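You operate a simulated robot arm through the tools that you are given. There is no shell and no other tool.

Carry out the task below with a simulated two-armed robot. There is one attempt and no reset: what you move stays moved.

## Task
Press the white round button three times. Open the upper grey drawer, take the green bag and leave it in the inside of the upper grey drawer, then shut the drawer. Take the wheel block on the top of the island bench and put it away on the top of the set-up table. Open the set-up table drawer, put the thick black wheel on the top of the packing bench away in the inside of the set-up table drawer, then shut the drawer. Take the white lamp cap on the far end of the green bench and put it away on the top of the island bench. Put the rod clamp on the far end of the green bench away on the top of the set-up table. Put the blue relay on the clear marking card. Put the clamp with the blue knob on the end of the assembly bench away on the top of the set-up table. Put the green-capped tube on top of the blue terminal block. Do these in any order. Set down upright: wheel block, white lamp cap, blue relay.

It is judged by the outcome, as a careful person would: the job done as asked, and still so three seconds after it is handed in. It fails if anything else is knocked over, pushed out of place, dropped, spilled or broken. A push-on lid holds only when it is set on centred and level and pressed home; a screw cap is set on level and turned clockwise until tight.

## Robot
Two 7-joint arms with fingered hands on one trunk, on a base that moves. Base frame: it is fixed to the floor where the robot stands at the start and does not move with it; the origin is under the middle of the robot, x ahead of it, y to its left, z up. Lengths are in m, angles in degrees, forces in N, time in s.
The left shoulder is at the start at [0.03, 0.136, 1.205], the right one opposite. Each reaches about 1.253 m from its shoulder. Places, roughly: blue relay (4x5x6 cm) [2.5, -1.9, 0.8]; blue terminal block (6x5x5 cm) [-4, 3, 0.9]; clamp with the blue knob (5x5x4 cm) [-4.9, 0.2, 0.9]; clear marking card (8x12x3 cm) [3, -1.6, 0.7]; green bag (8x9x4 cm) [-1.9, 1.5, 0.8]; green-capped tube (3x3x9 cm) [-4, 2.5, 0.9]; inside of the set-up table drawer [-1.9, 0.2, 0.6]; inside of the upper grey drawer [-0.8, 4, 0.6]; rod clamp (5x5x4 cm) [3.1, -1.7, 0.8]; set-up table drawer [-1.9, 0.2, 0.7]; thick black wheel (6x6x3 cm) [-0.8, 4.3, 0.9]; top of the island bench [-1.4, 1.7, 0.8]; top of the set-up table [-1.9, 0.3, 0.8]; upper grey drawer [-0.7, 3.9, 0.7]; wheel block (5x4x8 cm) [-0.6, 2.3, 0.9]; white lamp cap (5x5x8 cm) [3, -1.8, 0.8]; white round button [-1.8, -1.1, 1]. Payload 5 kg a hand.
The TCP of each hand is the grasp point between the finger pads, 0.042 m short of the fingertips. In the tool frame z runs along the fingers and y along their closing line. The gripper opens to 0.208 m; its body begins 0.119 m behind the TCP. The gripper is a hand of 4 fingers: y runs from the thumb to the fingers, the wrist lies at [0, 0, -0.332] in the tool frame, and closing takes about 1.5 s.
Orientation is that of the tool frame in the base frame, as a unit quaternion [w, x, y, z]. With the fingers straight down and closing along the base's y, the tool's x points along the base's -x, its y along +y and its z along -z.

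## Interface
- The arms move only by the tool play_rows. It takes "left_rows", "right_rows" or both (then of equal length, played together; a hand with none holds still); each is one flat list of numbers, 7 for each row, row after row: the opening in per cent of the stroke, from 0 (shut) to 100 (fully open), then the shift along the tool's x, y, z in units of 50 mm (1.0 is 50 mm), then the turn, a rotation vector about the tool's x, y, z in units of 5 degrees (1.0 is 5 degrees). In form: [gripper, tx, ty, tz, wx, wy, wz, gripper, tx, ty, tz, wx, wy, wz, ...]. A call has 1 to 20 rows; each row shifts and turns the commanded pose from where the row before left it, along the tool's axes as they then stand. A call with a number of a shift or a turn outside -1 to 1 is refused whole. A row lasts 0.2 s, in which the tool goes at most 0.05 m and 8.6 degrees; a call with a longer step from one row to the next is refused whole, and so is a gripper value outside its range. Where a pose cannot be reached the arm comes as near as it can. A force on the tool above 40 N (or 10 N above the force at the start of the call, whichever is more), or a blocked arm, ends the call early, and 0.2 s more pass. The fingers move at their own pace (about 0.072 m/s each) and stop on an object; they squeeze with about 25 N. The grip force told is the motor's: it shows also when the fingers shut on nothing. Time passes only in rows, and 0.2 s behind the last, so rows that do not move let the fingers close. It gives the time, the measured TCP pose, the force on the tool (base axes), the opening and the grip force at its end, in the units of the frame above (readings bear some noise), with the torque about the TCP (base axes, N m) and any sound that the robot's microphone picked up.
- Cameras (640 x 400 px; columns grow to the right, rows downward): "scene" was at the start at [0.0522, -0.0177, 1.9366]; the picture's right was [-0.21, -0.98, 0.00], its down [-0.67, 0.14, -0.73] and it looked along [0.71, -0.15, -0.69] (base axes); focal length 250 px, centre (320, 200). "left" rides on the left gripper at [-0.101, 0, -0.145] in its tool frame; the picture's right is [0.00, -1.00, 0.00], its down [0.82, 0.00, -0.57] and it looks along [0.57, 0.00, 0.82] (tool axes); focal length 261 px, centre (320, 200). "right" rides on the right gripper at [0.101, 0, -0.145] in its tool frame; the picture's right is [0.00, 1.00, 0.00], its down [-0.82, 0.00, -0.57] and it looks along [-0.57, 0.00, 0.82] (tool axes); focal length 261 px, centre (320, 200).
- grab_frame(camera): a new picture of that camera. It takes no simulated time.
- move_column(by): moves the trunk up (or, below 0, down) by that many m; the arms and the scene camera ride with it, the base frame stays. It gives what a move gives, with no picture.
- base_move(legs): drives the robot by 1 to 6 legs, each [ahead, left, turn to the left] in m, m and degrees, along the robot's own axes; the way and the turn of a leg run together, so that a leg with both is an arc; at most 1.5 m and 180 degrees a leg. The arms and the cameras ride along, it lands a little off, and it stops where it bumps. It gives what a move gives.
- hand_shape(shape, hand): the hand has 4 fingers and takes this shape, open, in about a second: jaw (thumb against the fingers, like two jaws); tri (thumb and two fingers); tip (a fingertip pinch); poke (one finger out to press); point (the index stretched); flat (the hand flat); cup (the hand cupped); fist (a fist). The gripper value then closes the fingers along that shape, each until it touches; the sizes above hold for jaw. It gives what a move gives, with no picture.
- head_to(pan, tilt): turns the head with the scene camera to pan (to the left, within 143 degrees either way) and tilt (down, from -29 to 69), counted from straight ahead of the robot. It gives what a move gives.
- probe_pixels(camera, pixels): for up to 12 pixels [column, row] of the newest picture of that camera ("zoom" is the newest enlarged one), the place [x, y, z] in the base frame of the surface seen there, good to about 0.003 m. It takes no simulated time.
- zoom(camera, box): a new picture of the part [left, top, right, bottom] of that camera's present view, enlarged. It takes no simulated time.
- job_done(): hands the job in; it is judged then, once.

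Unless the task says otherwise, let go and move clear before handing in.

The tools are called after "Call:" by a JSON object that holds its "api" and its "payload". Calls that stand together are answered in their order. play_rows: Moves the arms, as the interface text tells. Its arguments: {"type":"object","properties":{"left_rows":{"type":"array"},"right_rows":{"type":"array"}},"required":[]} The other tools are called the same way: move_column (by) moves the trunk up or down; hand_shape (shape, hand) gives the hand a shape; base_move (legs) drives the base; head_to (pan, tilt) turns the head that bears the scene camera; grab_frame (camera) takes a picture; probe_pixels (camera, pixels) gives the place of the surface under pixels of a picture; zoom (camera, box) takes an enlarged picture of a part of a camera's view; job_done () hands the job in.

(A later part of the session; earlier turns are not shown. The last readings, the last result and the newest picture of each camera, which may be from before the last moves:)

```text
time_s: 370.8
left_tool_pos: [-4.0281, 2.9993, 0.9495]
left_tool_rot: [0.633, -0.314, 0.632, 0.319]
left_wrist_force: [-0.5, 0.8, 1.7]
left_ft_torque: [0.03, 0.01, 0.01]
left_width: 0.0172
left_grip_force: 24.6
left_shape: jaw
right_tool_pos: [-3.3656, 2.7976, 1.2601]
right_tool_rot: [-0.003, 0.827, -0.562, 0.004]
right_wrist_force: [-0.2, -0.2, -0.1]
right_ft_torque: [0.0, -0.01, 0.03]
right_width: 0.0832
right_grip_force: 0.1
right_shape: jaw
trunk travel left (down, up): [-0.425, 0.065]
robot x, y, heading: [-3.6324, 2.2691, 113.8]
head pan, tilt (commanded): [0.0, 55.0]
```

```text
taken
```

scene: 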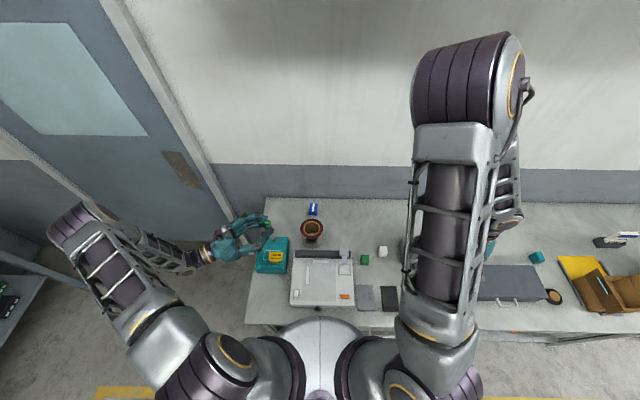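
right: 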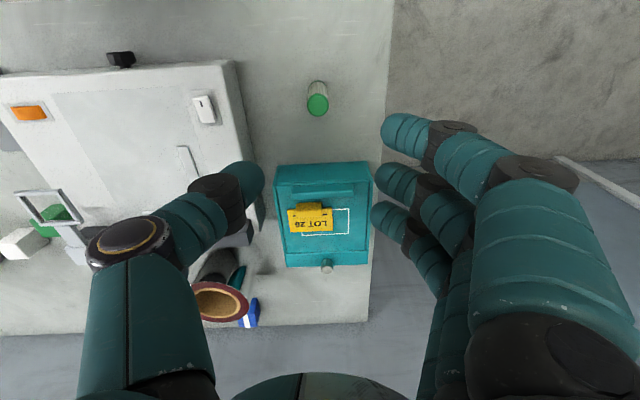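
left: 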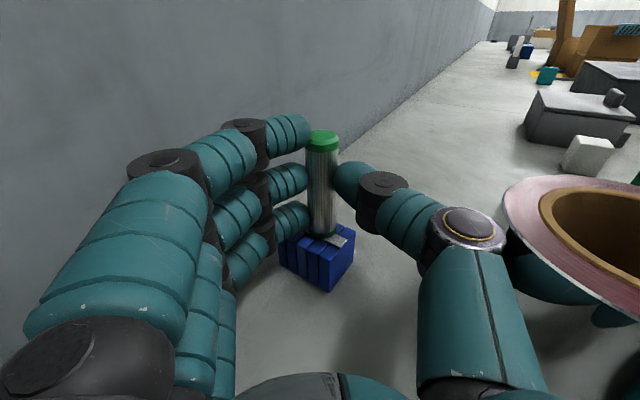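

Contact is starting. I'll zoom in to verify the foot's position on the block before releasing.

Call:
{"api": "zoom", "payload": {"camera": "left", "box": [260, 110, 400, 310]}}

Call:
{"api": "zoom", "payload": {"camera": "scene", "box": [285, 180, 345, 230]}}

Call:
{"api": "probe_pixels", "payload": {"camera": "left", "pixels": [[322, 140], [321, 175], [321, 200], [321, 225], [300, 255], [330, 275], [345, 240]]}}

```text
2.00 times, centred on (330, 210) of left
```

zoom: 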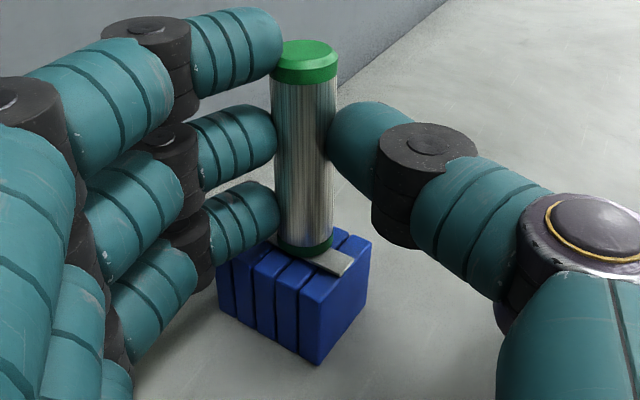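

```text
8.00 times, centred on (315, 205) of scene
```

zoom: 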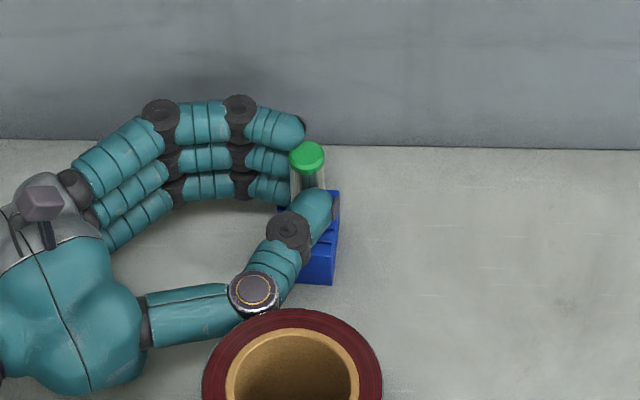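

```text
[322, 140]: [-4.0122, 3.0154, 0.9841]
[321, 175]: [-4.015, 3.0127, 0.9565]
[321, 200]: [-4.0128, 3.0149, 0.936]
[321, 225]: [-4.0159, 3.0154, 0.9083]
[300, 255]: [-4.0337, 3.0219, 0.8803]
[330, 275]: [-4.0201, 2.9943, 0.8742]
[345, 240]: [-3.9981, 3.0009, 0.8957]
```

The tube's foot sits centred on the block. I'll press 1.5 mm more and open the fingers slowly.

Call:
{"api": "play_rows", "payload": {"left_rows": [0, 0.03, 0, 0, 0, 0, 0]}}

Call:
{"api": "play_rows", "payload": {"left_rows": [8, 0, 0, 0, 0, 0, 0, 10, 0, 0, 0, 0, 0, 0, 12, 0, 0, 0, 0, 0, 0, 14, 0, 0, 0, 0, 0, 0, 16, 0, 0, 0, 0, 0, 0, 18, 0, 0, 0, 0, 0, 0, 20, 0, 0, 0, 0, 0, 0]}}

Call:
{"api": "zoom", "payload": {"camera": "left", "box": [260, 110, 400, 310]}}

```text
time_s: 371.2
left_tool_pos: [-4.0287, 2.9986, 0.9507]
left_tool_rot: [0.633, -0.313, 0.632, 0.319]
left_wrist_force: [-0.7, -1.3, 8.9]
left_ft_torque: [0.27, -0.11, -0.01]
left_width: 0.0174
left_grip_force: 24.8
left_shape: jaw
right_tool_pos: [-3.3657, 2.7943, 1.2618]
right_tool_rot: [-0.005, 0.826, -0.563, 0.004]
right_wrist_force: [0.1, 0.5, -0.3]
right_ft_torque: [0.01, 0.03, -0.01]
right_width: 0.0831
right_grip_force: 0.1
right_shape: jaw
trunk travel left (down, up): [-0.425, 0.065]
robot x, y, heading: [-3.628, 2.267, 113.6]
head pan, tilt (commanded): [0.0, 55.0]
```

```text
time_s: 372.8
left_tool_pos: [-4.0274, 2.9993, 0.948]
left_tool_rot: [0.632, -0.314, 0.632, 0.319]
left_wrist_force: [-0.9, 1.8, 0.3]
left_ft_torque: [-0.02, -0.01, -0.07]
left_width: 0.0406
left_grip_force: 0.1
left_shape: jaw
right_tool_pos: [-3.3661, 2.7965, 1.2603]
right_tool_rot: [-0.004, 0.826, -0.563, 0.006]
right_wrist_force: [0.5, -0.3, -0.5]
right_ft_torque: [-0.02, 0.03, 0.0]
right_width: 0.0829
right_grip_force: 0.2
right_shape: jaw
trunk travel left (down, up): [-0.425, 0.065]
robot x, y, heading: [-3.6312, 2.2677, 113.5]
head pan, tilt (commanded): [0.0, 55.0]
```

```text
2.00 times, centred on (330, 210) of left
```

zoom: 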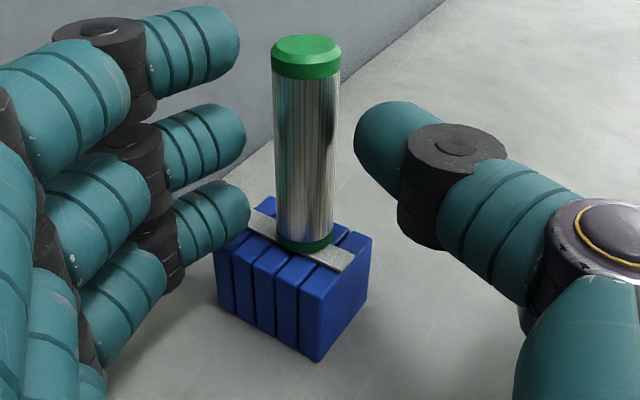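

The tube stands free on the block. I'll open slightly more and raise the hand straight up along the tube to get clear.

Call:
{"api": "play_rows", "payload": {"left_rows": [22, 0, 0, 0, 0, 0, 0, 24, 0, 0, 0, 0, 0, 0, 26, 0, 0, 0, 0, 0, 0, 26, 0, 0, 0, 0, 0, 0]}}

Call:
{"api": "zoom", "payload": {"camera": "left", "box": [260, 110, 400, 310]}}

Call:
{"api": "zoom", "payload": {"camera": "scene", "box": [285, 180, 345, 230]}}

```text
time_s: 373.8
left_tool_pos: [-4.0279, 2.9989, 0.9482]
left_tool_rot: [0.632, -0.315, 0.632, 0.318]
left_wrist_force: [-1.7, 2.3, -0.8]
left_ft_torque: [0.0, -0.02, -0.04]
left_width: 0.0523
left_grip_force: 0.0
left_shape: jaw
right_tool_pos: [-3.3654, 2.7959, 1.2591]
right_tool_rot: [-0.003, 0.826, -0.563, 0.006]
right_wrist_force: [0.6, 0.2, 0.0]
right_ft_torque: [-0.01, 0.0, 0.0]
right_width: 0.0832
right_grip_force: 0.1
right_shape: jaw
trunk travel left (down, up): [-0.425, 0.065]
robot x, y, heading: [-3.6303, 2.2644, 113.7]
head pan, tilt (commanded): [0.0, 55.0]
```

```text
2.00 times, centred on (330, 210) of left
```

zoom: 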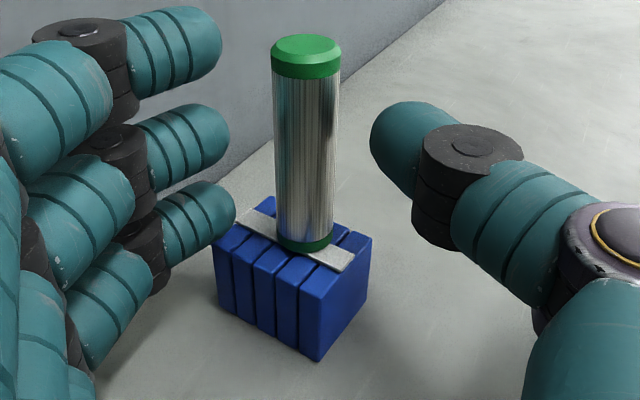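

```text
8.00 times, centred on (315, 205) of scene
```

zoom: 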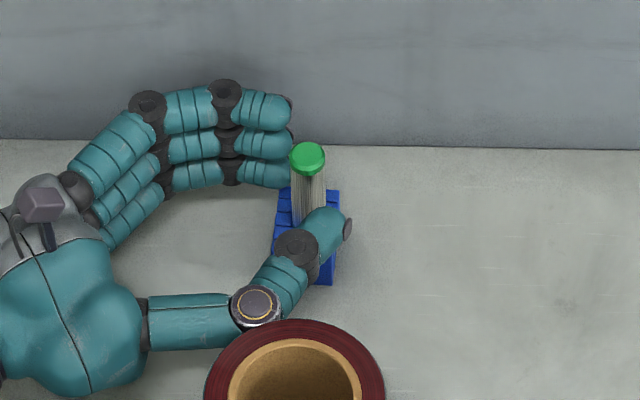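

Clear on both sides. Raising straight up.

Call:
{"api": "play_rows", "payload": {"left_rows": [26, -0.2, 0, 0, 0, 0, 0, 26, -0.4, 0, 0, 0, 0, 0, 26, -0.6, 0, 0, 0, 0, 0, 26, -0.7, 0, 0, 0, 0, 0, 26, -0.7, 0, 0, 0, 0, 0, 26, -0.7, 0, 0, 0, 0, 0]}}

Call:
{"api": "grab_frame", "payload": {"camera": "left"}}

Call:
{"api": "zoom", "payload": {"camera": "scene", "box": [260, 170, 370, 250]}}

```text
time_s: 375.2
left_tool_pos: [-4.0253, 2.9971, 1.1134]
left_tool_rot: [0.633, -0.313, 0.633, 0.317]
left_wrist_force: [1.4, -1.4, -1.2]
left_ft_torque: [0.11, -0.06, 0.22]
left_width: 0.0536
left_grip_force: 0.1
left_shape: jaw
right_tool_pos: [-3.3649, 2.7955, 1.26]
right_tool_rot: [-0.004, 0.827, -0.563, 0.005]
right_wrist_force: [0.0, -0.9, 0.6]
right_ft_torque: [0.05, 0.06, 0.0]
right_width: 0.083
right_grip_force: 0.1
right_shape: jaw
trunk travel left (down, up): [-0.425, 0.065]
robot x, y, heading: [-3.6303, 2.2695, 113.9]
head pan, tilt (commanded): [0.0, 55.0]
```

```text
taken
```

left: 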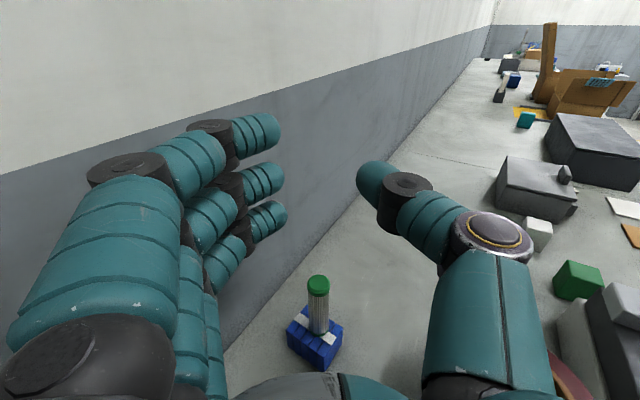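

```text
5.00 times, centred on (315, 210) of scene
```

zoom: 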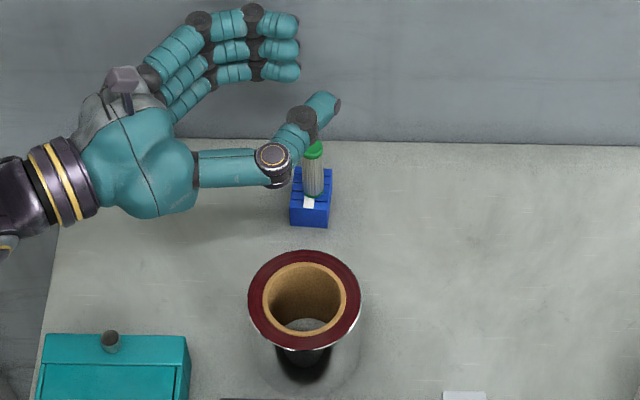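

The tube now stands upright on the blue block. I'll withdraw the left hand backward and bring it back to the vertical standard orientation.

Call:
{"api": "play_rows", "payload": {"left_rows": [26, -0.3, 0, -0.8, 0, 0, 0, 26, -0.3, 0, -0.8, 0, 0, 0, 26, -0.3, 0, -0.8, 0, 0, 0, 26, 0, 0, -0.8, 0, 0, 0, 26, 0, 0, -0.8, 0, 0, 0, 26, 0, 0, 0, -0.98, 0, 0, 26, 0, 0, 0, -0.98, 0, 0, 26, 0, 0, 0, -0.98, 0, 0, 26, 0, 0, 0, -0.98, 0, 0, 26, 0, 0, 0, -0.98, 0, 0, 26, 0, 0, 0, -0.98, 0, 0, 26, 0, 0, 0, -0.98, 0, 0, 26, 0, 0, 0, -0.98, 0, 0, 26, 0, 0, 0, -0.98, 0, 0, 26, 0, 0, 0, -0.98, 0, 0]}}

Call:
{"api": "grab_frame", "payload": {"camera": "scene"}}

```text
time_s: 378.4
left_tool_pos: [-4.1465, 2.838, 1.1575]
left_tool_rot: [0.445, -0.548, 0.444, 0.552]
left_wrist_force: [0.0, 0.6, 0.5]
left_ft_torque: [-0.03, -0.03, 0.03]
left_width: 0.0535
left_grip_force: 0.0
left_shape: jaw
right_tool_pos: [-3.3654, 2.7972, 1.26]
right_tool_rot: [-0.004, 0.827, -0.562, 0.005]
right_wrist_force: [0.3, -0.2, 0.2]
right_ft_torque: [0.0, 0.04, 0.01]
right_width: 0.0828
right_grip_force: 0.1
right_shape: jaw
trunk travel left (down, up): [-0.425, 0.065]
robot x, y, heading: [-3.6335, 2.2646, 113.9]
head pan, tilt (commanded): [0.0, 55.0]
```

```text
taken
```

scene: 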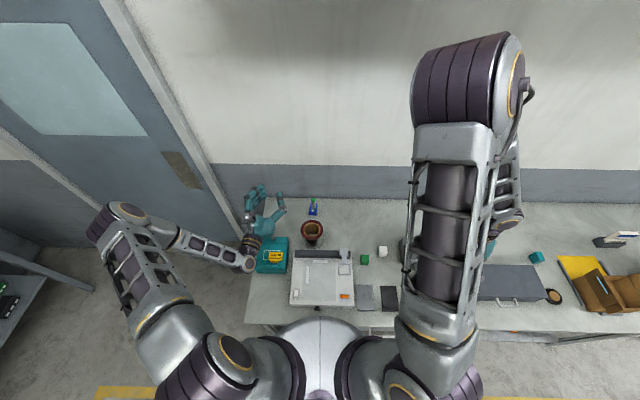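

Now back the base out 0.35 m and return the left hand to pointing down.

Call:
{"api": "base_move", "payload": {"legs": [[-0.38, 0, 0]]}}

Call:
{"api": "play_rows", "payload": {"left_rows": [36, -0.3, 0, 0, 0, 1, 0, 36, -0.3, 0, 0, 0, 1, 0, 36, 0, 0, 0, 0, 1, 0, 36, 0, 0, 0, 0, 1, 0, 36, 0, 0, 0, 0, 1, 0, 36, 0, 0, 0, 0, 1, 0, 36, 0, 0, 0, 0, 1, 0, 36, 0, 0, 0, 0, 1, 0, 36, 0, 0, 0, 0, 1, 0, 36, 0, 0, 0, 0, 1, 0, 36, 0, 0, 0, 0, 1, 0, 36, 0, 0, 0, 0, 1, 0, 36, 0, 0, 0, 0, 1, 0, 36, 0, 0, 0, 0, 1, 0, 36, 0, 0, 0, 0, 1, 0, 36, 0, 0, 0, 0, 1, 0, 36, 0, 0, 0, 0, 1, 0, 36, 0, 0, 0, 0, 1, 0]}}

Call:
{"api": "head_to", "payload": {"pan": 0, "tilt": 40}}

Call:
{"api": "grab_frame", "payload": {"camera": "scene"}}

```text
time_s: 380.8
left_tool_pos: [-3.9955, 2.4905, 1.1577]
left_tool_rot: [0.445, -0.548, 0.443, 0.552]
left_wrist_force: [-0.6, -0.4, -0.3]
left_ft_torque: [-0.03, -0.02, 0.08]
left_width: 0.0541
left_grip_force: 0.1
left_shape: jaw
right_tool_pos: [-3.214, 2.4486, 1.2598]
right_tool_rot: [-0.004, 0.827, -0.561, 0.005]
right_wrist_force: [-0.3, -0.4, 0.7]
right_ft_torque: [0.1, 0.0, 0.0]
right_width: 0.0831
right_grip_force: 0.0
right_shape: jaw
trunk travel left (down, up): [-0.425, 0.065]
robot x, y, heading: [-3.4827, 1.9192, 114.0]
head pan, tilt (commanded): [0.0, 55.0]
```

```text
time_s: 384.6
left_tool_pos: [-3.9931, 2.492, 1.1874]
left_tool_rot: [0.0, 0.778, -0.628, -0.002]
left_wrist_force: [0.6, 0.2, -0.1]
left_ft_torque: [-0.06, -0.05, 0.01]
left_width: 0.0745
left_grip_force: 0.0
left_shape: jaw
right_tool_pos: [-3.2152, 2.451, 1.2599]
right_tool_rot: [-0.003, 0.828, -0.561, 0.005]
right_wrist_force: [-0.7, -0.4, -0.5]
right_ft_torque: [-0.08, 0.01, 0.02]
right_width: 0.0832
right_grip_force: 0.1
right_shape: jaw
trunk travel left (down, up): [-0.425, 0.065]
robot x, y, heading: [-3.4788, 1.9182, 113.9]
head pan, tilt (commanded): [0.0, 55.0]
```

```text
time_s: 385.3
left_tool_pos: [-3.9931, 2.4916, 1.1894]
left_tool_rot: [-0.002, 0.778, -0.628, -0.003]
left_wrist_force: [1.0, -0.3, 0.3]
left_ft_torque: [0.01, 0.0, 0.01]
left_width: 0.0742
left_grip_force: 0.0
left_shape: jaw
right_tool_pos: [-3.2138, 2.4504, 1.2603]
right_tool_rot: [-0.004, 0.827, -0.561, 0.005]
right_wrist_force: [-0.5, 0.3, 0.0]
right_ft_torque: [0.02, -0.02, 0.0]
right_width: 0.0831
right_grip_force: 0.0
right_shape: jaw
trunk travel left (down, up): [-0.425, 0.065]
robot x, y, heading: [-3.4795, 1.9174, 113.8]
head pan, tilt (commanded): [0.0, 40.0]
```

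```text
taken
```

scene: 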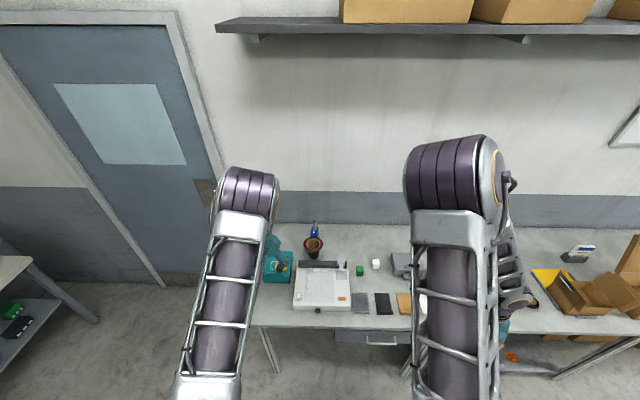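

The tube job is complete. Next the green bag: I'll raise the left hand a bit, turn around in the aisle to face the island, and move along to it.

Call:
{"api": "play_rows", "payload": {"left_rows": [36, 0.5, 0.3, -0.6, 0, 0, 0, 36, 0.5, 0.3, -0.6, 0, 0, 0, 36, 0.5, 0.3, -0.3, 0, 0, 0]}}

Call:
{"api": "base_move", "payload": {"legs": [[0, 0, 90], [0, 0, 90]]}}

Call:
{"api": "head_to", "payload": {"pan": 35, "tilt": 45}}

Call:
{"api": "grab_frame", "payload": {"camera": "scene"}}

```text
time_s: 386.1
left_tool_pos: [-4.0237, 2.4074, 1.2639]
left_tool_rot: [-0.002, 0.777, -0.629, -0.003]
left_wrist_force: [-0.4, -0.2, 0.5]
left_ft_torque: [0.0, 0.0, 0.01]
left_width: 0.0745
left_grip_force: 0.1
left_shape: jaw
right_tool_pos: [-3.2146, 2.4482, 1.2611]
right_tool_rot: [-0.003, 0.827, -0.562, 0.005]
right_wrist_force: [-1.3, 0.2, 0.4]
right_ft_torque: [0.07, -0.02, 0.0]
right_width: 0.0831
right_grip_force: 0.0
right_shape: jaw
trunk travel left (down, up): [-0.425, 0.065]
robot x, y, heading: [-3.4775, 1.9202, 113.7]
head pan, tilt (commanded): [0.0, 40.0]
```

```text
time_s: 394.0
left_tool_pos: [-2.9826, 1.3795, 1.2638]
left_tool_rot: [0.002, 0.665, 0.747, -0.001]
left_wrist_force: [-0.1, -0.5, 0.3]
left_ft_torque: [0.0, 0.01, 0.0]
left_width: 0.0746
left_grip_force: 0.2
left_shape: jaw
right_tool_pos: [-3.7934, 1.4149, 1.2608]
right_tool_rot: [-0.006, 0.6, 0.8, -0.003]
right_wrist_force: [0.2, -0.6, -0.7]
right_ft_torque: [0.01, 0.02, 0.0]
right_width: 0.0831
right_grip_force: 0.0
right_shape: jaw
trunk travel left (down, up): [-0.425, 0.065]
robot x, y, heading: [-3.48, 1.9191, -71.4]
head pan, tilt (commanded): [0.0, 40.0]
```

```text
time_s: 395.0
left_tool_pos: [-2.9825, 1.3798, 1.2641]
left_tool_rot: [0.002, 0.665, 0.747, -0.002]
left_wrist_force: [0.2, 0.0, -0.1]
left_ft_torque: [-0.01, 0.01, 0.0]
left_width: 0.0742
left_grip_force: 0.0
left_shape: jaw
right_tool_pos: [-3.7921, 1.4152, 1.2595]
right_tool_rot: [-0.006, 0.601, 0.8, -0.003]
right_wrist_force: [-1.5, 0.3, 0.1]
right_ft_torque: [0.02, 0.02, -0.01]
right_width: 0.0831
right_grip_force: 0.1
right_shape: jaw
trunk travel left (down, up): [-0.425, 0.065]
robot x, y, heading: [-3.4786, 1.9174, -71.4]
head pan, tilt (commanded): [35.0, 45.0]
```

```text
taken
```

scene: 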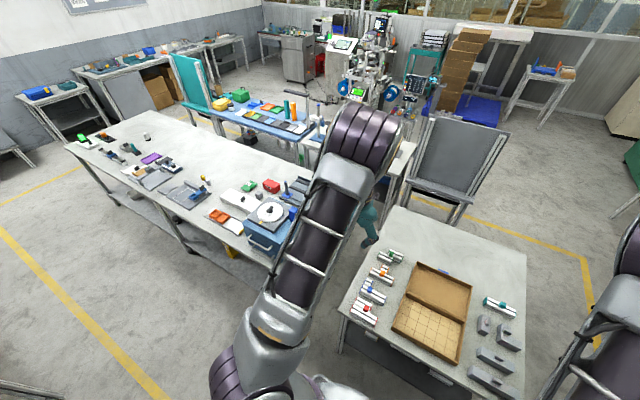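

I can see the island; the green item near (248,187) should be the bag. I'll probe it.

Call:
{"api": "zoom", "payload": {"camera": "scene", "box": [190, 160, 310, 260]}}

Call:
{"api": "probe_pixels", "payload": {"camera": "zoom", "pixels": [[310, 105], [425, 105], [280, 130], [330, 110], [400, 215], [210, 180], [130, 260]]}}

```text
4.00 times, centred on (250, 210) of scene
```

zoom: 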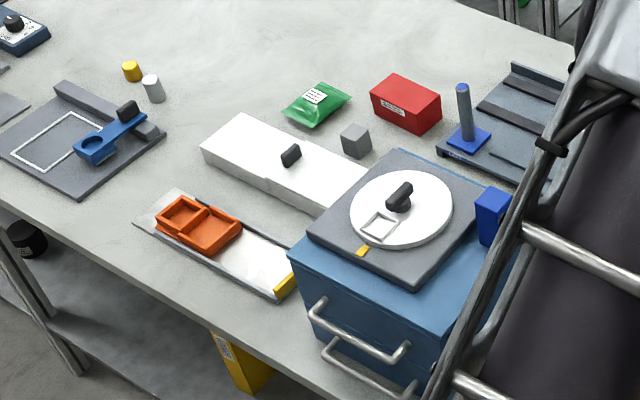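

```text
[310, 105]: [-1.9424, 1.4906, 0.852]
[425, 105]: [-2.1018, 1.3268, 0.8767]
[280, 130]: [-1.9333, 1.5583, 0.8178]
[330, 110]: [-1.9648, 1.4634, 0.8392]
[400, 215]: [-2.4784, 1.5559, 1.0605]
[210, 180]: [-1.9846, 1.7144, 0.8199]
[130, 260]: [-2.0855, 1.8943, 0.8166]
```

The bag lies at about (−1.95,1.485), top z≈0.85. I'll square up and strafe along the aisle to stand opposite it.

Call:
{"api": "base_move", "payload": {"legs": [[0, 0, 4.4], [0, 1.37, 0], [0.2, 0, 0]]}}

Call:
{"api": "head_to", "payload": {"pan": 0, "tilt": 50}}

Call:
{"api": "grab_frame", "payload": {"camera": "scene"}}

```text
time_s: 403.5
left_tool_pos: [-1.5979, 1.7731, 1.2632]
left_tool_rot: [0.003, 0.629, 0.777, 0.0]
left_wrist_force: [0.4, 0.0, -0.7]
left_ft_torque: [0.04, 0.0, 0.02]
left_width: 0.0744
left_grip_force: 0.0
left_shape: jaw
right_tool_pos: [-2.4077, 1.7338, 1.2586]
right_tool_rot: [-0.006, 0.563, 0.826, -0.003]
right_wrist_force: [1.4, -0.6, -0.8]
right_ft_torque: [0.03, 0.0, 0.01]
right_width: 0.0831
right_grip_force: 0.1
right_shape: jaw
trunk travel left (down, up): [-0.425, 0.065]
robot x, y, heading: [-2.1415, 2.2647, -66.3]
head pan, tilt (commanded): [35.0, 45.0]
```

```text
time_s: 404.5
left_tool_pos: [-1.5988, 1.7737, 1.2644]
left_tool_rot: [0.003, 0.63, 0.777, -0.001]
left_wrist_force: [-0.3, 0.0, -0.5]
left_ft_torque: [0.0, -0.04, 0.02]
left_width: 0.0746
left_grip_force: 0.0
left_shape: jaw
right_tool_pos: [-2.4073, 1.7343, 1.2611]
right_tool_rot: [-0.006, 0.564, 0.826, -0.004]
right_wrist_force: [0.1, -0.2, 0.1]
right_ft_torque: [-0.01, -0.02, 0.03]
right_width: 0.0833
right_grip_force: 0.0
right_shape: jaw
trunk travel left (down, up): [-0.425, 0.065]
robot x, y, heading: [-2.143, 2.268, -66.2]
head pan, tilt (commanded): [0.0, 50.0]
```

```text
taken
```

scene: 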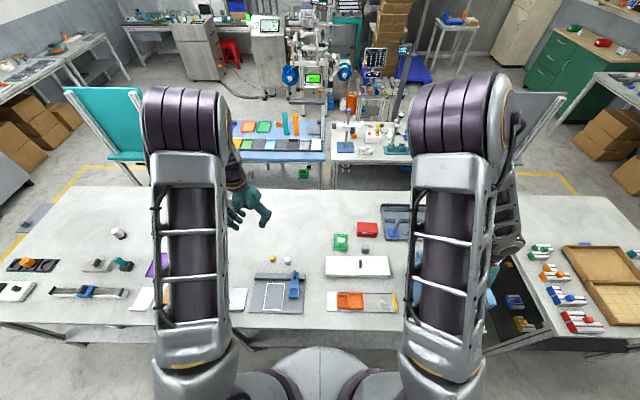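

Standing opposite the bag at (340,241). Zooming for its orientation.

Call:
{"api": "zoom", "payload": {"camera": "scene", "box": [310, 210, 400, 280]}}

Call:
{"api": "probe_pixels", "payload": {"camera": "zoom", "pixels": [[165, 175], [260, 170], [168, 275], [262, 280], [213, 225], [190, 225], [240, 225], [213, 190], [213, 260], [150, 225], [370, 190], [340, 285]]}}

```text
5.71 times, centred on (355, 245) of scene
```

zoom: 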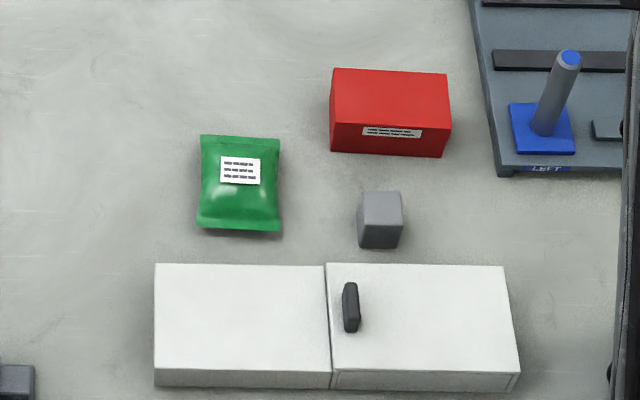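

```text
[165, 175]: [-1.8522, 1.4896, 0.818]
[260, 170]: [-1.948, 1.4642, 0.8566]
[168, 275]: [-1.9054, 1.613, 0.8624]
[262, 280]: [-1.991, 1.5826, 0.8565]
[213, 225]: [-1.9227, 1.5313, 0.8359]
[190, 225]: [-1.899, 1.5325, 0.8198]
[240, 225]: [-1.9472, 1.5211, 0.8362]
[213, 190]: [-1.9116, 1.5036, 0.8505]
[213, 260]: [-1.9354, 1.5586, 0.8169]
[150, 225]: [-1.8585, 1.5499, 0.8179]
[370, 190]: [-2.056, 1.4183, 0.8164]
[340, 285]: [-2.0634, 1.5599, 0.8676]
```

Bag centre ≈(−1.931,1.483), top 0.857, about 8×9 cm, aligned with the room. I'll bring the right hand above it.

Call:
{"api": "play_rows", "payload": {"right_rows": [55, -0.679, 0.587, 0.35, 0, 0, 0, 55, -0.679, 0.587, 0.35, 0, 0, 0, 55, -0.679, 0.587, 0.35, 0, 0, 0, 55, -0.679, 0.587, 0.35, 0, 0, 0, 55, -0.679, 0.587, 0.35, 0, 0, 0, 55, -0.679, 0.587, 0.35, 0, 0, 0, 55, -0.679, 0.587, 0.35, 0, 0, 0, 55, -0.679, 0.587, 0.35, 0, 0, 0, 55, -0.679, 0.587, 0.35, 0, 0, 0, 55, -0.679, 0.587, 0.35, 0, 0, 0, 55, -0.679, 0.587, 0.35, 0, 0, 0, 55, -0.679, 0.587, 0.35, 0, 0, 0]}}

Call:
{"api": "grab_frame", "payload": {"camera": "right"}}

Call:
{"api": "probe_pixels", "payload": {"camera": "right", "pixels": [[300, 100], [320, 100], [340, 100], [320, 80], [320, 120], [290, 110], [350, 110]]}}

```text
time_s: 407.1
left_tool_pos: [-1.5962, 1.7725, 1.2629]
left_tool_rot: [0.002, 0.63, 0.776, -0.001]
left_wrist_force: [0.9, 0.0, -0.4]
left_ft_torque: [0.06, 0.07, 0.03]
left_width: 0.0743
left_grip_force: 0.1
left_shape: jaw
right_tool_pos: [-1.9377, 1.4844, 1.0444]
right_tool_rot: [-0.006, 0.564, 0.826, -0.005]
right_wrist_force: [0.0, -0.7, -0.6]
right_ft_torque: [0.11, 0.02, 0.01]
right_width: 0.1136
right_grip_force: 0.1
right_shape: jaw
trunk travel left (down, up): [-0.425, 0.065]
robot x, y, heading: [-2.1407, 2.2663, -66.2]
head pan, tilt (commanded): [0.0, 50.0]
```

```text
taken
```

right: 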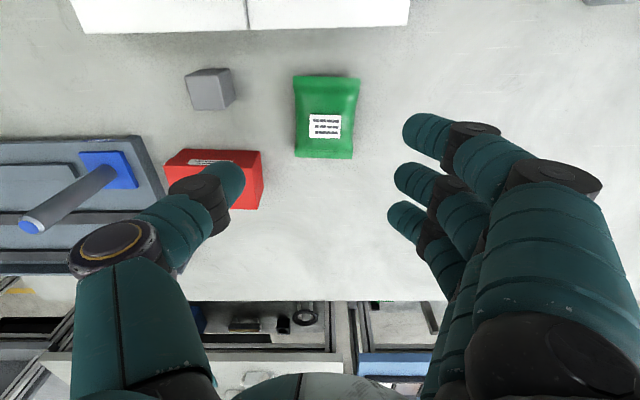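

```text
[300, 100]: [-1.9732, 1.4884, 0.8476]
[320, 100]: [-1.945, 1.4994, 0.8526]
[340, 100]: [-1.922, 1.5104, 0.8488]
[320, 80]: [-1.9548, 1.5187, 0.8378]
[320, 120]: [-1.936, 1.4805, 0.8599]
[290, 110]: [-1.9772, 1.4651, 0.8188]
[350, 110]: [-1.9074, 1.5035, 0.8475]
```

Bag is centred at column 327; I'll shift 8 mm and descend to just above it, then check.

Call:
{"api": "play_rows", "payload": {"right_rows": [52, 0, 0.16, 0, 0, 0, 0, 52, 0, 0, 0.8, 0, 0, 0, 52, 0, 0, 0.8, 0, 0, 0, 52, 0, 0, 0.8, 0, 0, 0]}}

Call:
{"api": "grab_frame", "payload": {"camera": "right"}}

```text
time_s: 408.1
left_tool_pos: [-1.5962, 1.7717, 1.2634]
left_tool_rot: [0.003, 0.629, 0.777, -0.001]
left_wrist_force: [0.2, -0.5, -0.2]
left_ft_torque: [0.07, 0.0, -0.02]
left_width: 0.0745
left_grip_force: 0.0
left_shape: jaw
right_tool_pos: [-1.9284, 1.4854, 0.9243]
right_tool_rot: [-0.005, 0.561, 0.828, -0.005]
right_wrist_force: [1.2, -0.5, 1.1]
right_ft_torque: [0.2, 0.09, -0.01]
right_width: 0.1091
right_grip_force: 0.0
right_shape: jaw
trunk travel left (down, up): [-0.425, 0.065]
robot x, y, heading: [-2.1396, 2.2663, -66.1]
head pan, tilt (commanded): [0.0, 50.0]
```

```text
taken
```

right: 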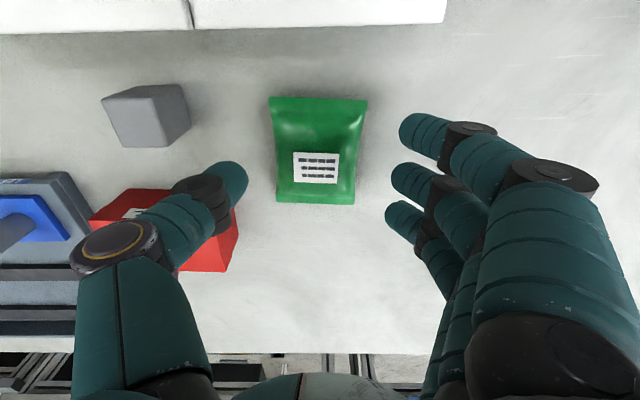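

Well centred. Descending the last 6 cm and closing.

Call:
{"api": "play_rows", "payload": {"right_rows": [52, 0, 0, 0.6, 0, 0, 0, 52, 0, 0, 0.6, 0, 0, 0, 45, 0, 0, 0, 0, 0, 0, 38, 0, 0, 0, 0, 0, 0, 32, 0, 0, 0, 0, 0, 0, 26, 0, 0, 0, 0, 0, 0, 20, 0, 0, 0, 0, 0, 0, 15, 0, 0, 0, 0, 0, 0]}}

Call:
{"api": "grab_frame", "payload": {"camera": "right"}}

```text
time_s: 409.9
left_tool_pos: [-1.5986, 1.7737, 1.2647]
left_tool_rot: [0.001, 0.629, 0.777, -0.001]
left_wrist_force: [0.4, -0.5, -0.6]
left_ft_torque: [-0.01, 0.01, 0.03]
left_width: 0.0743
left_grip_force: 0.0
left_shape: jaw
right_tool_pos: [-1.9277, 1.486, 0.8647]
right_tool_rot: [-0.004, 0.563, 0.827, -0.004]
right_wrist_force: [4.4, -0.7, 13.3]
right_ft_torque: [0.18, -0.87, -0.16]
right_width: 0.0643
right_grip_force: 25.0
right_shape: jaw
trunk travel left (down, up): [-0.425, 0.065]
robot x, y, heading: [-2.1423, 2.2646, -66.5]
head pan, tilt (commanded): [0.0, 50.0]
```

```text
taken
```

right: 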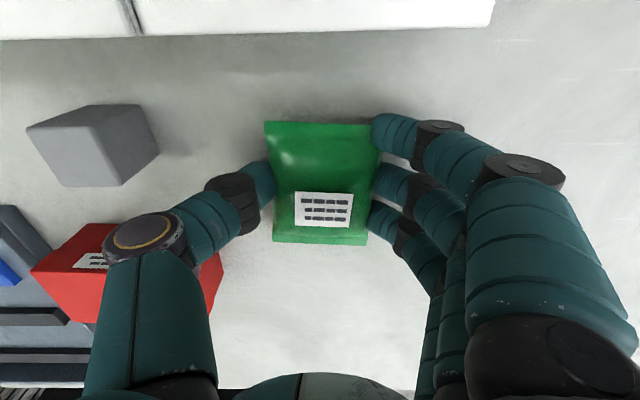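

Gripped by both sides (25 N, 6.4 cm). Lifting gently to see if it holds.

Call:
{"api": "play_rows", "payload": {"right_rows": [15, 0, 0, -0.2, 0, 0, 0, 15, 0, 0, -0.4, 0, 0, 0, 15, 0, 0, -0.6, 0, 0, 0]}}

Call:
{"api": "grab_frame", "payload": {"camera": "right"}}

```text
time_s: 410.7
left_tool_pos: [-1.5978, 1.7725, 1.2648]
left_tool_rot: [0.002, 0.629, 0.777, 0.0]
left_wrist_force: [0.1, -0.1, -0.5]
left_ft_torque: [-0.02, 0.0, -0.03]
left_width: 0.0745
left_grip_force: 0.1
left_shape: jaw
right_tool_pos: [-1.9305, 1.4876, 0.9212]
right_tool_rot: [-0.007, 0.562, 0.827, -0.003]
right_wrist_force: [-0.3, 0.5, -3.3]
right_ft_torque: [-0.07, -0.1, 0.01]
right_width: 0.0637
right_grip_force: 24.8
right_shape: jaw
trunk travel left (down, up): [-0.425, 0.065]
robot x, y, heading: [-2.1435, 2.2621, -66.2]
head pan, tilt (commanded): [0.0, 50.0]
```

```text
taken
```

right: 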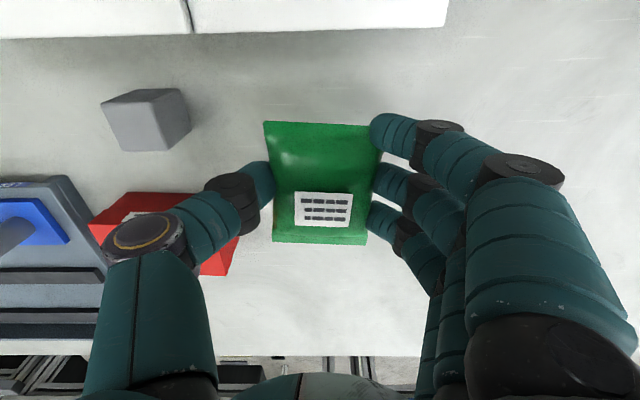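

The bag is secure. Raise it and draw it in to a carrying position.

Call:
{"api": "play_rows", "payload": {"right_rows": [15, 0, 0, -0.95, 0, 0, 0, 15, 0, 0, -0.95, 0, 0, 0, 15, 0, 0, -0.95, 0, 0, 0, 15, 0, 0, -0.95, 0, 0, 0, 15, 0, 0, -0.95, 0, 0, 0, 15, 0, 0, -0.95, 0, 0, 0, 15, 0, 0, -0.95, 0, 0, 0, 15, 0.75, -0.544, 0, 0, 0, 0, 15, 0.75, -0.544, 0, 0, 0, 0, 15, 0.75, -0.544, 0, 0, 0, 0, 15, 0.75, -0.544, 0, 0, 0, 0, 15, 0.75, -0.544, 0, 0, 0, 0, 15, 0.75, -0.544, 0, 0, 0, 0, 15, 0.75, -0.544, 0, 0, 0, 0, 15, 0.75, -0.544, 0, 0, 0, 0, 15, 0.75, -0.544, 0, 0, 0, 0]}}

Call:
{"api": "grab_frame", "payload": {"camera": "scene"}}

```text
time_s: 414.1
left_tool_pos: [-1.5995, 1.7739, 1.2647]
left_tool_rot: [0.004, 0.63, 0.777, -0.001]
left_wrist_force: [-1.3, 0.7, 0.1]
left_ft_torque: [-0.03, -0.17, 0.01]
left_width: 0.0745
left_grip_force: 0.0
left_shape: jaw
right_tool_pos: [-2.2768, 1.707, 1.2623]
right_tool_rot: [-0.004, 0.561, 0.828, -0.003]
right_wrist_force: [-0.3, 0.4, -2.3]
right_ft_torque: [-0.01, -0.11, 0.01]
right_width: 0.0634
right_grip_force: 25.0
right_shape: jaw
trunk travel left (down, up): [-0.425, 0.065]
robot x, y, heading: [-2.1435, 2.2611, -66.4]
head pan, tilt (commanded): [0.0, 50.0]
```

```text
taken
```

scene: 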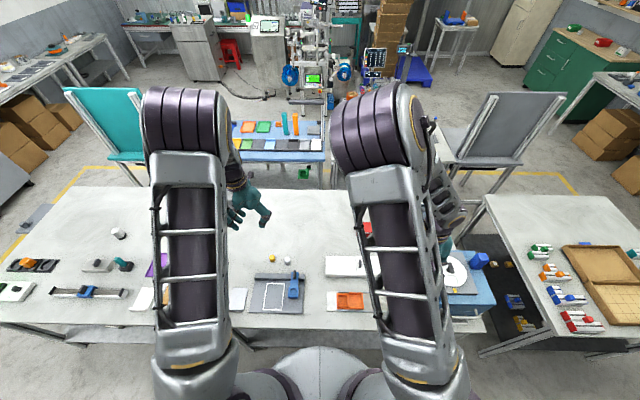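

Now drive along the aisle to the grey drawer's position and turn to face the packing bench.

Call:
{"api": "base_move", "payload": {"legs": [[0, 1.0, -0.6], [0, 0.85, 0], [0, 0, 90], [0, 0, 90]]}}

Call:
{"api": "head_to", "payload": {"pan": 0, "tilt": 45}}

Call:
{"api": "grab_frame", "payload": {"camera": "scene"}}

```text
time_s: 424.2
left_tool_pos: [0.1308, 2.493, 1.2638]
left_tool_rot: [0.003, 0.6, 0.8, -0.001]
left_wrist_force: [1.6, 1.2, -0.6]
left_ft_torque: [-0.09, 0.11, 0.01]
left_width: 0.0749
left_grip_force: 0.0
left_shape: jaw
right_tool_pos: [-0.5399, 2.3779, 1.2624]
right_tool_rot: [-0.006, 0.532, 0.847, -0.005]
right_wrist_force: [1.1, 0.2, -1.9]
right_ft_torque: [-0.03, 0.1, -0.01]
right_width: 0.0634
right_grip_force: 24.7
right_shape: jaw
trunk travel left (down, up): [-0.425, 0.065]
robot x, y, heading: [-0.4542, 2.9444, -62.2]
head pan, tilt (commanded): [0.0, 50.0]
stopped in leg 3: the robot was blocked; the commanded pose is now the measured one
```

```text
time_s: 424.9
left_tool_pos: [0.1311, 2.4933, 1.2643]
left_tool_rot: [0.004, 0.6, 0.8, -0.001]
left_wrist_force: [0.3, 1.1, -0.4]
left_ft_torque: [-0.06, -0.05, 0.0]
left_width: 0.0748
left_grip_force: 0.1
left_shape: jaw
right_tool_pos: [-0.5413, 2.3772, 1.2627]
right_tool_rot: [-0.005, 0.532, 0.847, -0.004]
right_wrist_force: [0.2, 0.6, -1.1]
right_ft_torque: [-0.04, -0.02, 0.03]
right_width: 0.0636
right_grip_force: 25.4
right_shape: jaw
trunk travel left (down, up): [-0.425, 0.065]
robot x, y, heading: [-0.4475, 2.9416, -61.9]
head pan, tilt (commanded): [0.0, 45.0]
```

```text
taken
```

scene: 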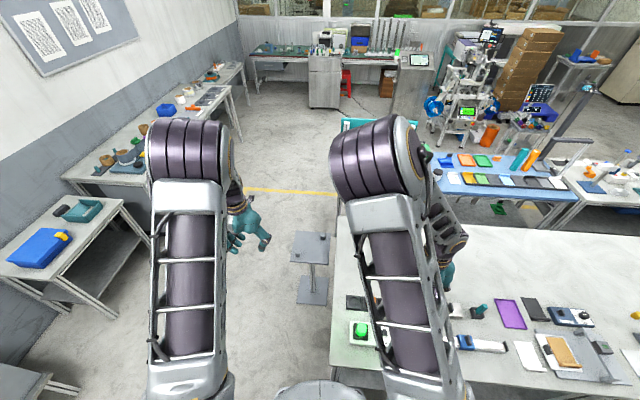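

The base corner touched the island's leg while turning. I'll back away 0.2 m and turn again.

Call:
{"api": "base_move", "payload": {"legs": [[-0.2, 0, 0], [0, 0, 90], [0, 0, 85]]}}

Call:
{"api": "grab_frame", "payload": {"camera": "scene"}}

```text
time_s: 433.8
left_tool_pos: [-1.0478, 3.6596, 1.2646]
left_tool_rot: [-0.002, 0.752, -0.659, -0.002]
left_wrist_force: [0.1, 0.5, 0.5]
left_ft_torque: [-0.01, 0.02, 0.02]
left_width: 0.0748
left_grip_force: 0.1
left_shape: jaw
right_tool_pos: [-0.3676, 3.6737, 1.2631]
right_tool_rot: [-0.004, 0.804, -0.595, 0.006]
right_wrist_force: [0.0, 0.1, -2.1]
right_ft_torque: [0.02, -0.01, 0.01]
right_width: 0.0626
right_grip_force: 25.1
right_shape: jaw
trunk travel left (down, up): [-0.425, 0.065]
robot x, y, heading: [-0.5425, 3.1256, 109.2]
head pan, tilt (commanded): [0.0, 45.0]
```

```text
taken
```

scene: 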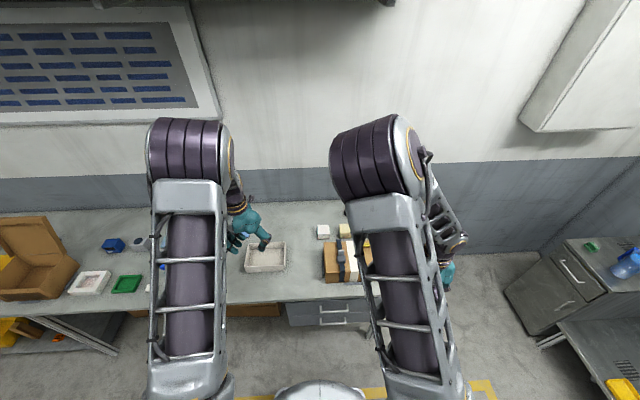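

Facing the packing bench; the grey drawer handles are around (330,312). I'll look closer.

Call:
{"api": "head_to", "payload": {"pan": 0, "tilt": 60}}

Call:
{"api": "zoom", "payload": {"camera": "scene", "box": [240, 150, 440, 290]}}

Call:
{"api": "probe_pixels", "payload": {"camera": "zoom", "pixels": [[270, 220], [300, 230], [320, 255], [290, 275], [350, 265], [270, 190], [360, 190], [320, 240], [250, 250], [380, 250]]}}

```text
time_s: 434.6
left_tool_pos: [-1.0491, 3.6585, 1.2641]
left_tool_rot: [-0.001, 0.752, -0.66, -0.003]
left_wrist_force: [0.0, 0.1, -0.4]
left_ft_torque: [0.0, -0.03, 0.01]
left_width: 0.0748
left_grip_force: 0.1
left_shape: jaw
right_tool_pos: [-0.3662, 3.6731, 1.2613]
right_tool_rot: [-0.004, 0.804, -0.595, 0.005]
right_wrist_force: [-0.9, 0.5, -1.1]
right_ft_torque: [-0.02, -0.01, -0.01]
right_width: 0.0626
right_grip_force: 25.4
right_shape: jaw
trunk travel left (down, up): [-0.425, 0.065]
robot x, y, heading: [-0.5441, 3.1236, 109.1]
head pan, tilt (commanded): [0.0, 60.0]
```

```text
2.86 times, centred on (340, 220) of scene
```

zoom: 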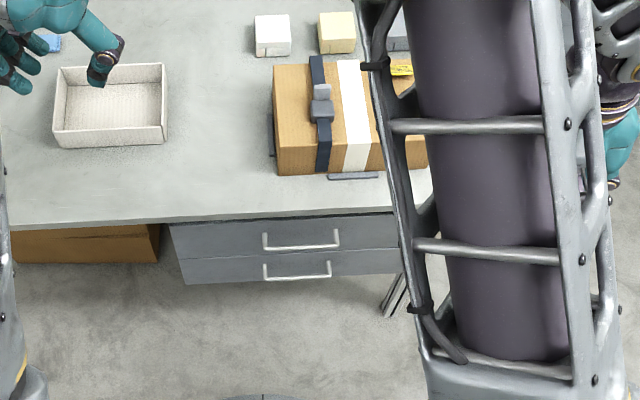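

```text
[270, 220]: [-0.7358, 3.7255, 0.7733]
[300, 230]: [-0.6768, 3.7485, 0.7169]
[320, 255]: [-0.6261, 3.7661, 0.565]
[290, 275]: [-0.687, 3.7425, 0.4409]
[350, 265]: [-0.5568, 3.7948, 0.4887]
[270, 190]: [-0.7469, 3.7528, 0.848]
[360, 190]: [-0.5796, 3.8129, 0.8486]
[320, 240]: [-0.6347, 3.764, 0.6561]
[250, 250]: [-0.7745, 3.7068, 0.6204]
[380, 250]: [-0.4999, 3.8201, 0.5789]
```

Upper drawer handle is the bar around zoom (300,245). I'll zoom in and probe it precisely.

Call:
{"api": "zoom", "payload": {"camera": "scene", "box": [310, 215, 375, 255]}}

Call:
{"api": "probe_pixels", "payload": {"camera": "zoom", "pixels": [[172, 170], [172, 200], [180, 210], [230, 208], [300, 205], [350, 200], [390, 195], [398, 165], [250, 180], [250, 208], [175, 330], [250, 335]]}}

```text
9.85 times, centred on (342, 235) of scene
```

zoom: 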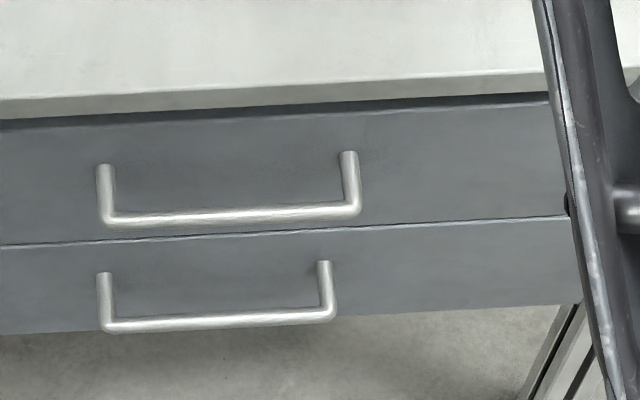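

```text
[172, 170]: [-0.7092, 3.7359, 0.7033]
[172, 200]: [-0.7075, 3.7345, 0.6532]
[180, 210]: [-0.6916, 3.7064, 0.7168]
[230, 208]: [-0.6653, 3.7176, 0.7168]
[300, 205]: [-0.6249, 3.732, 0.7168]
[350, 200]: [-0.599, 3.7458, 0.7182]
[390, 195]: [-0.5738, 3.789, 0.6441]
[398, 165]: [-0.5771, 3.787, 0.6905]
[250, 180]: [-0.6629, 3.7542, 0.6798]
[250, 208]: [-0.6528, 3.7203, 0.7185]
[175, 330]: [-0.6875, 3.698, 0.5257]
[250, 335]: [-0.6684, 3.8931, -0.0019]
```

Handle bar centre ≈(−0.664,3.718,0.717), about 3 cm off the drawer front. I'll stand to the right of it so the left arm has room to pull: shift base right and back, then lower the trunk.

Call:
{"api": "base_move", "payload": {"legs": [[-0.12, 0, 4], [0, -0.6, 0]]}}

Call:
{"api": "move_column", "payload": {"by": -0.22}}

Call:
{"api": "grab_frame", "payload": {"camera": "scene"}}

```text
time_s: 438.8
left_tool_pos: [-0.4938, 3.7476, 1.2637]
left_tool_rot: [-0.002, 0.769, -0.639, -0.003]
left_wrist_force: [-0.7, 0.1, 0.1]
left_ft_torque: [-0.02, 0.03, 0.0]
left_width: 0.0746
left_grip_force: 0.1
left_shape: jaw
right_tool_pos: [0.1858, 3.7982, 1.2622]
right_tool_rot: [-0.004, 0.82, -0.572, 0.005]
right_wrist_force: [-0.5, -0.1, -1.5]
right_ft_torque: [0.0, 0.02, -0.02]
right_width: 0.0628
right_grip_force: 25.0
right_shape: jaw
trunk travel left (down, up): [-0.425, 0.065]
robot x, y, heading: [0.0389, 3.2442, 112.4]
head pan, tilt (commanded): [0.0, 60.0]
```

```text
time_s: 441.1
left_tool_pos: [-0.4948, 3.7474, 1.0448]
left_tool_rot: [-0.001, 0.769, -0.639, -0.003]
left_wrist_force: [-0.4, -0.6, -0.1]
left_ft_torque: [0.01, 0.0, -0.02]
left_width: 0.0743
left_grip_force: 0.1
left_shape: jaw
right_tool_pos: [0.1857, 3.7974, 1.0425]
right_tool_rot: [-0.004, 0.819, -0.573, 0.005]
right_wrist_force: [0.4, -0.5, -1.8]
right_ft_torque: [0.01, 0.01, -0.01]
right_width: 0.0629
right_grip_force: 25.0
right_shape: jaw
trunk travel left (down, up): [-0.205, 0.285]
robot x, y, heading: [0.0349, 3.2409, 112.4]
head pan, tilt (commanded): [0.0, 60.0]
```

```text
taken
```

scene: 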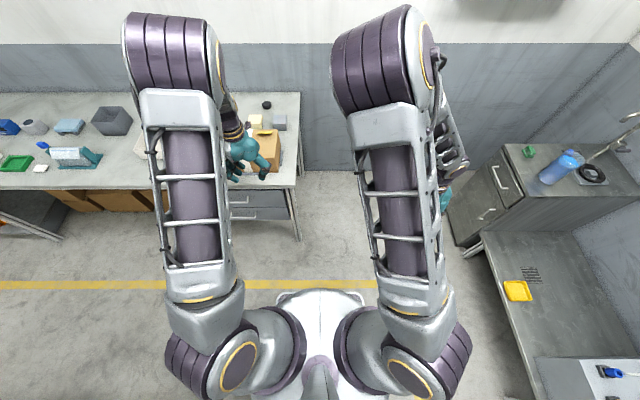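

I'm right of the drawer. I'll move the left hand to the handle's lateral position in front of the bench, square its yaw, and pitch it to point forward.

Call:
{"api": "play_rows", "payload": {"left_rows": [45, 0.67, 0.722, 0, 0, 0, 0, 45, 0.67, 0.722, 0, 0, 0, 0, 45, 0.67, 0.722, 0, 0, 0, 0, 45, 0.67, 0.722, 0, 0, 0, 0, 45, 0, 0, 0, 0, 0, -0.83, 45, 0, 0, 0, 0, 0, -0.83, 45, 0, 0, 0, 0, 0, -0.83]}}

Call:
{"api": "play_rows", "payload": {"left_rows": [45, 0, 0, 0, 0, -1, 0, 45, 0, 0, 0, 0, -1, 0, 45, 0, 0, 0, 0, -1, 0, 45, 0, 0, 0, 0, -1, 0, 45, 0, 0, 0, 0, -1, 0, 45, 0, 0, 0, 0, -1, 0, 45, 0, 0, 0, 0, -1, 0, 45, 0, 0, 0, 0, -1, 0, 45, 0, 0, 0, 0, -1, 0, 45, 0, 0, 0, 0, -1, 0, 45, 0, 0, 0, 0, -1, 0, 45, 0, 0, 0, 0, -1, 0, 45, 0, 0, 0, 0, -1, 0, 45, 0, 0, 0, 0, -1, 0, 45, 0, 0, 0, 0, -1, 0, 45, 0, 0, 0, 0, -1, 0, 45, 0, 0, 0, 0, -1, 0, 45, 0, 0, 0, 0, -1, 0]}}

Call:
{"api": "grab_frame", "payload": {"camera": "left"}}

Call:
{"api": "grab_frame", "payload": {"camera": "scene"}}

```text
time_s: 442.7
left_tool_pos: [-0.6136, 3.5877, 1.0441]
left_tool_rot: [-0.002, 0.834, -0.551, -0.004]
left_wrist_force: [0.9, 0.9, 0.1]
left_ft_torque: [-0.09, 0.02, -0.02]
left_width: 0.0932
left_grip_force: 0.0
left_shape: jaw
right_tool_pos: [0.185, 3.7983, 1.0419]
right_tool_rot: [-0.004, 0.82, -0.573, 0.005]
right_wrist_force: [0.4, -0.2, -1.6]
right_ft_torque: [-0.05, 0.03, -0.03]
right_width: 0.0626
right_grip_force: 24.9
right_shape: jaw
trunk travel left (down, up): [-0.205, 0.285]
robot x, y, heading: [0.0368, 3.2407, 112.2]
head pan, tilt (commanded): [0.0, 60.0]
```

```text
time_s: 446.5
left_tool_pos: [-0.6117, 3.5886, 1.0428]
left_tool_rot: [0.393, -0.587, 0.389, 0.592]
left_wrist_force: [0.1, -0.1, 0.1]
left_ft_torque: [0.02, 0.0, -0.03]
left_width: 0.0936
left_grip_force: 0.0
left_shape: jaw
right_tool_pos: [0.1849, 3.7983, 1.0432]
right_tool_rot: [-0.004, 0.819, -0.573, 0.006]
right_wrist_force: [0.9, 0.2, -1.5]
right_ft_torque: [0.01, -0.03, 0.01]
right_width: 0.063
right_grip_force: 24.8
right_shape: jaw
trunk travel left (down, up): [-0.205, 0.285]
robot x, y, heading: [0.0374, 3.242, 112.2]
head pan, tilt (commanded): [0.0, 60.0]
```

```text
taken
```

left: 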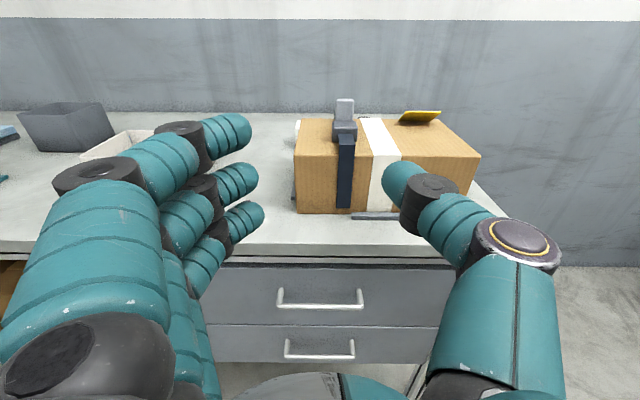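

```text
taken
```

scene: 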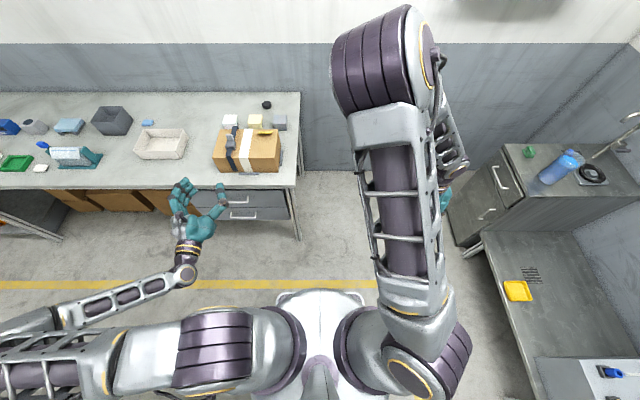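

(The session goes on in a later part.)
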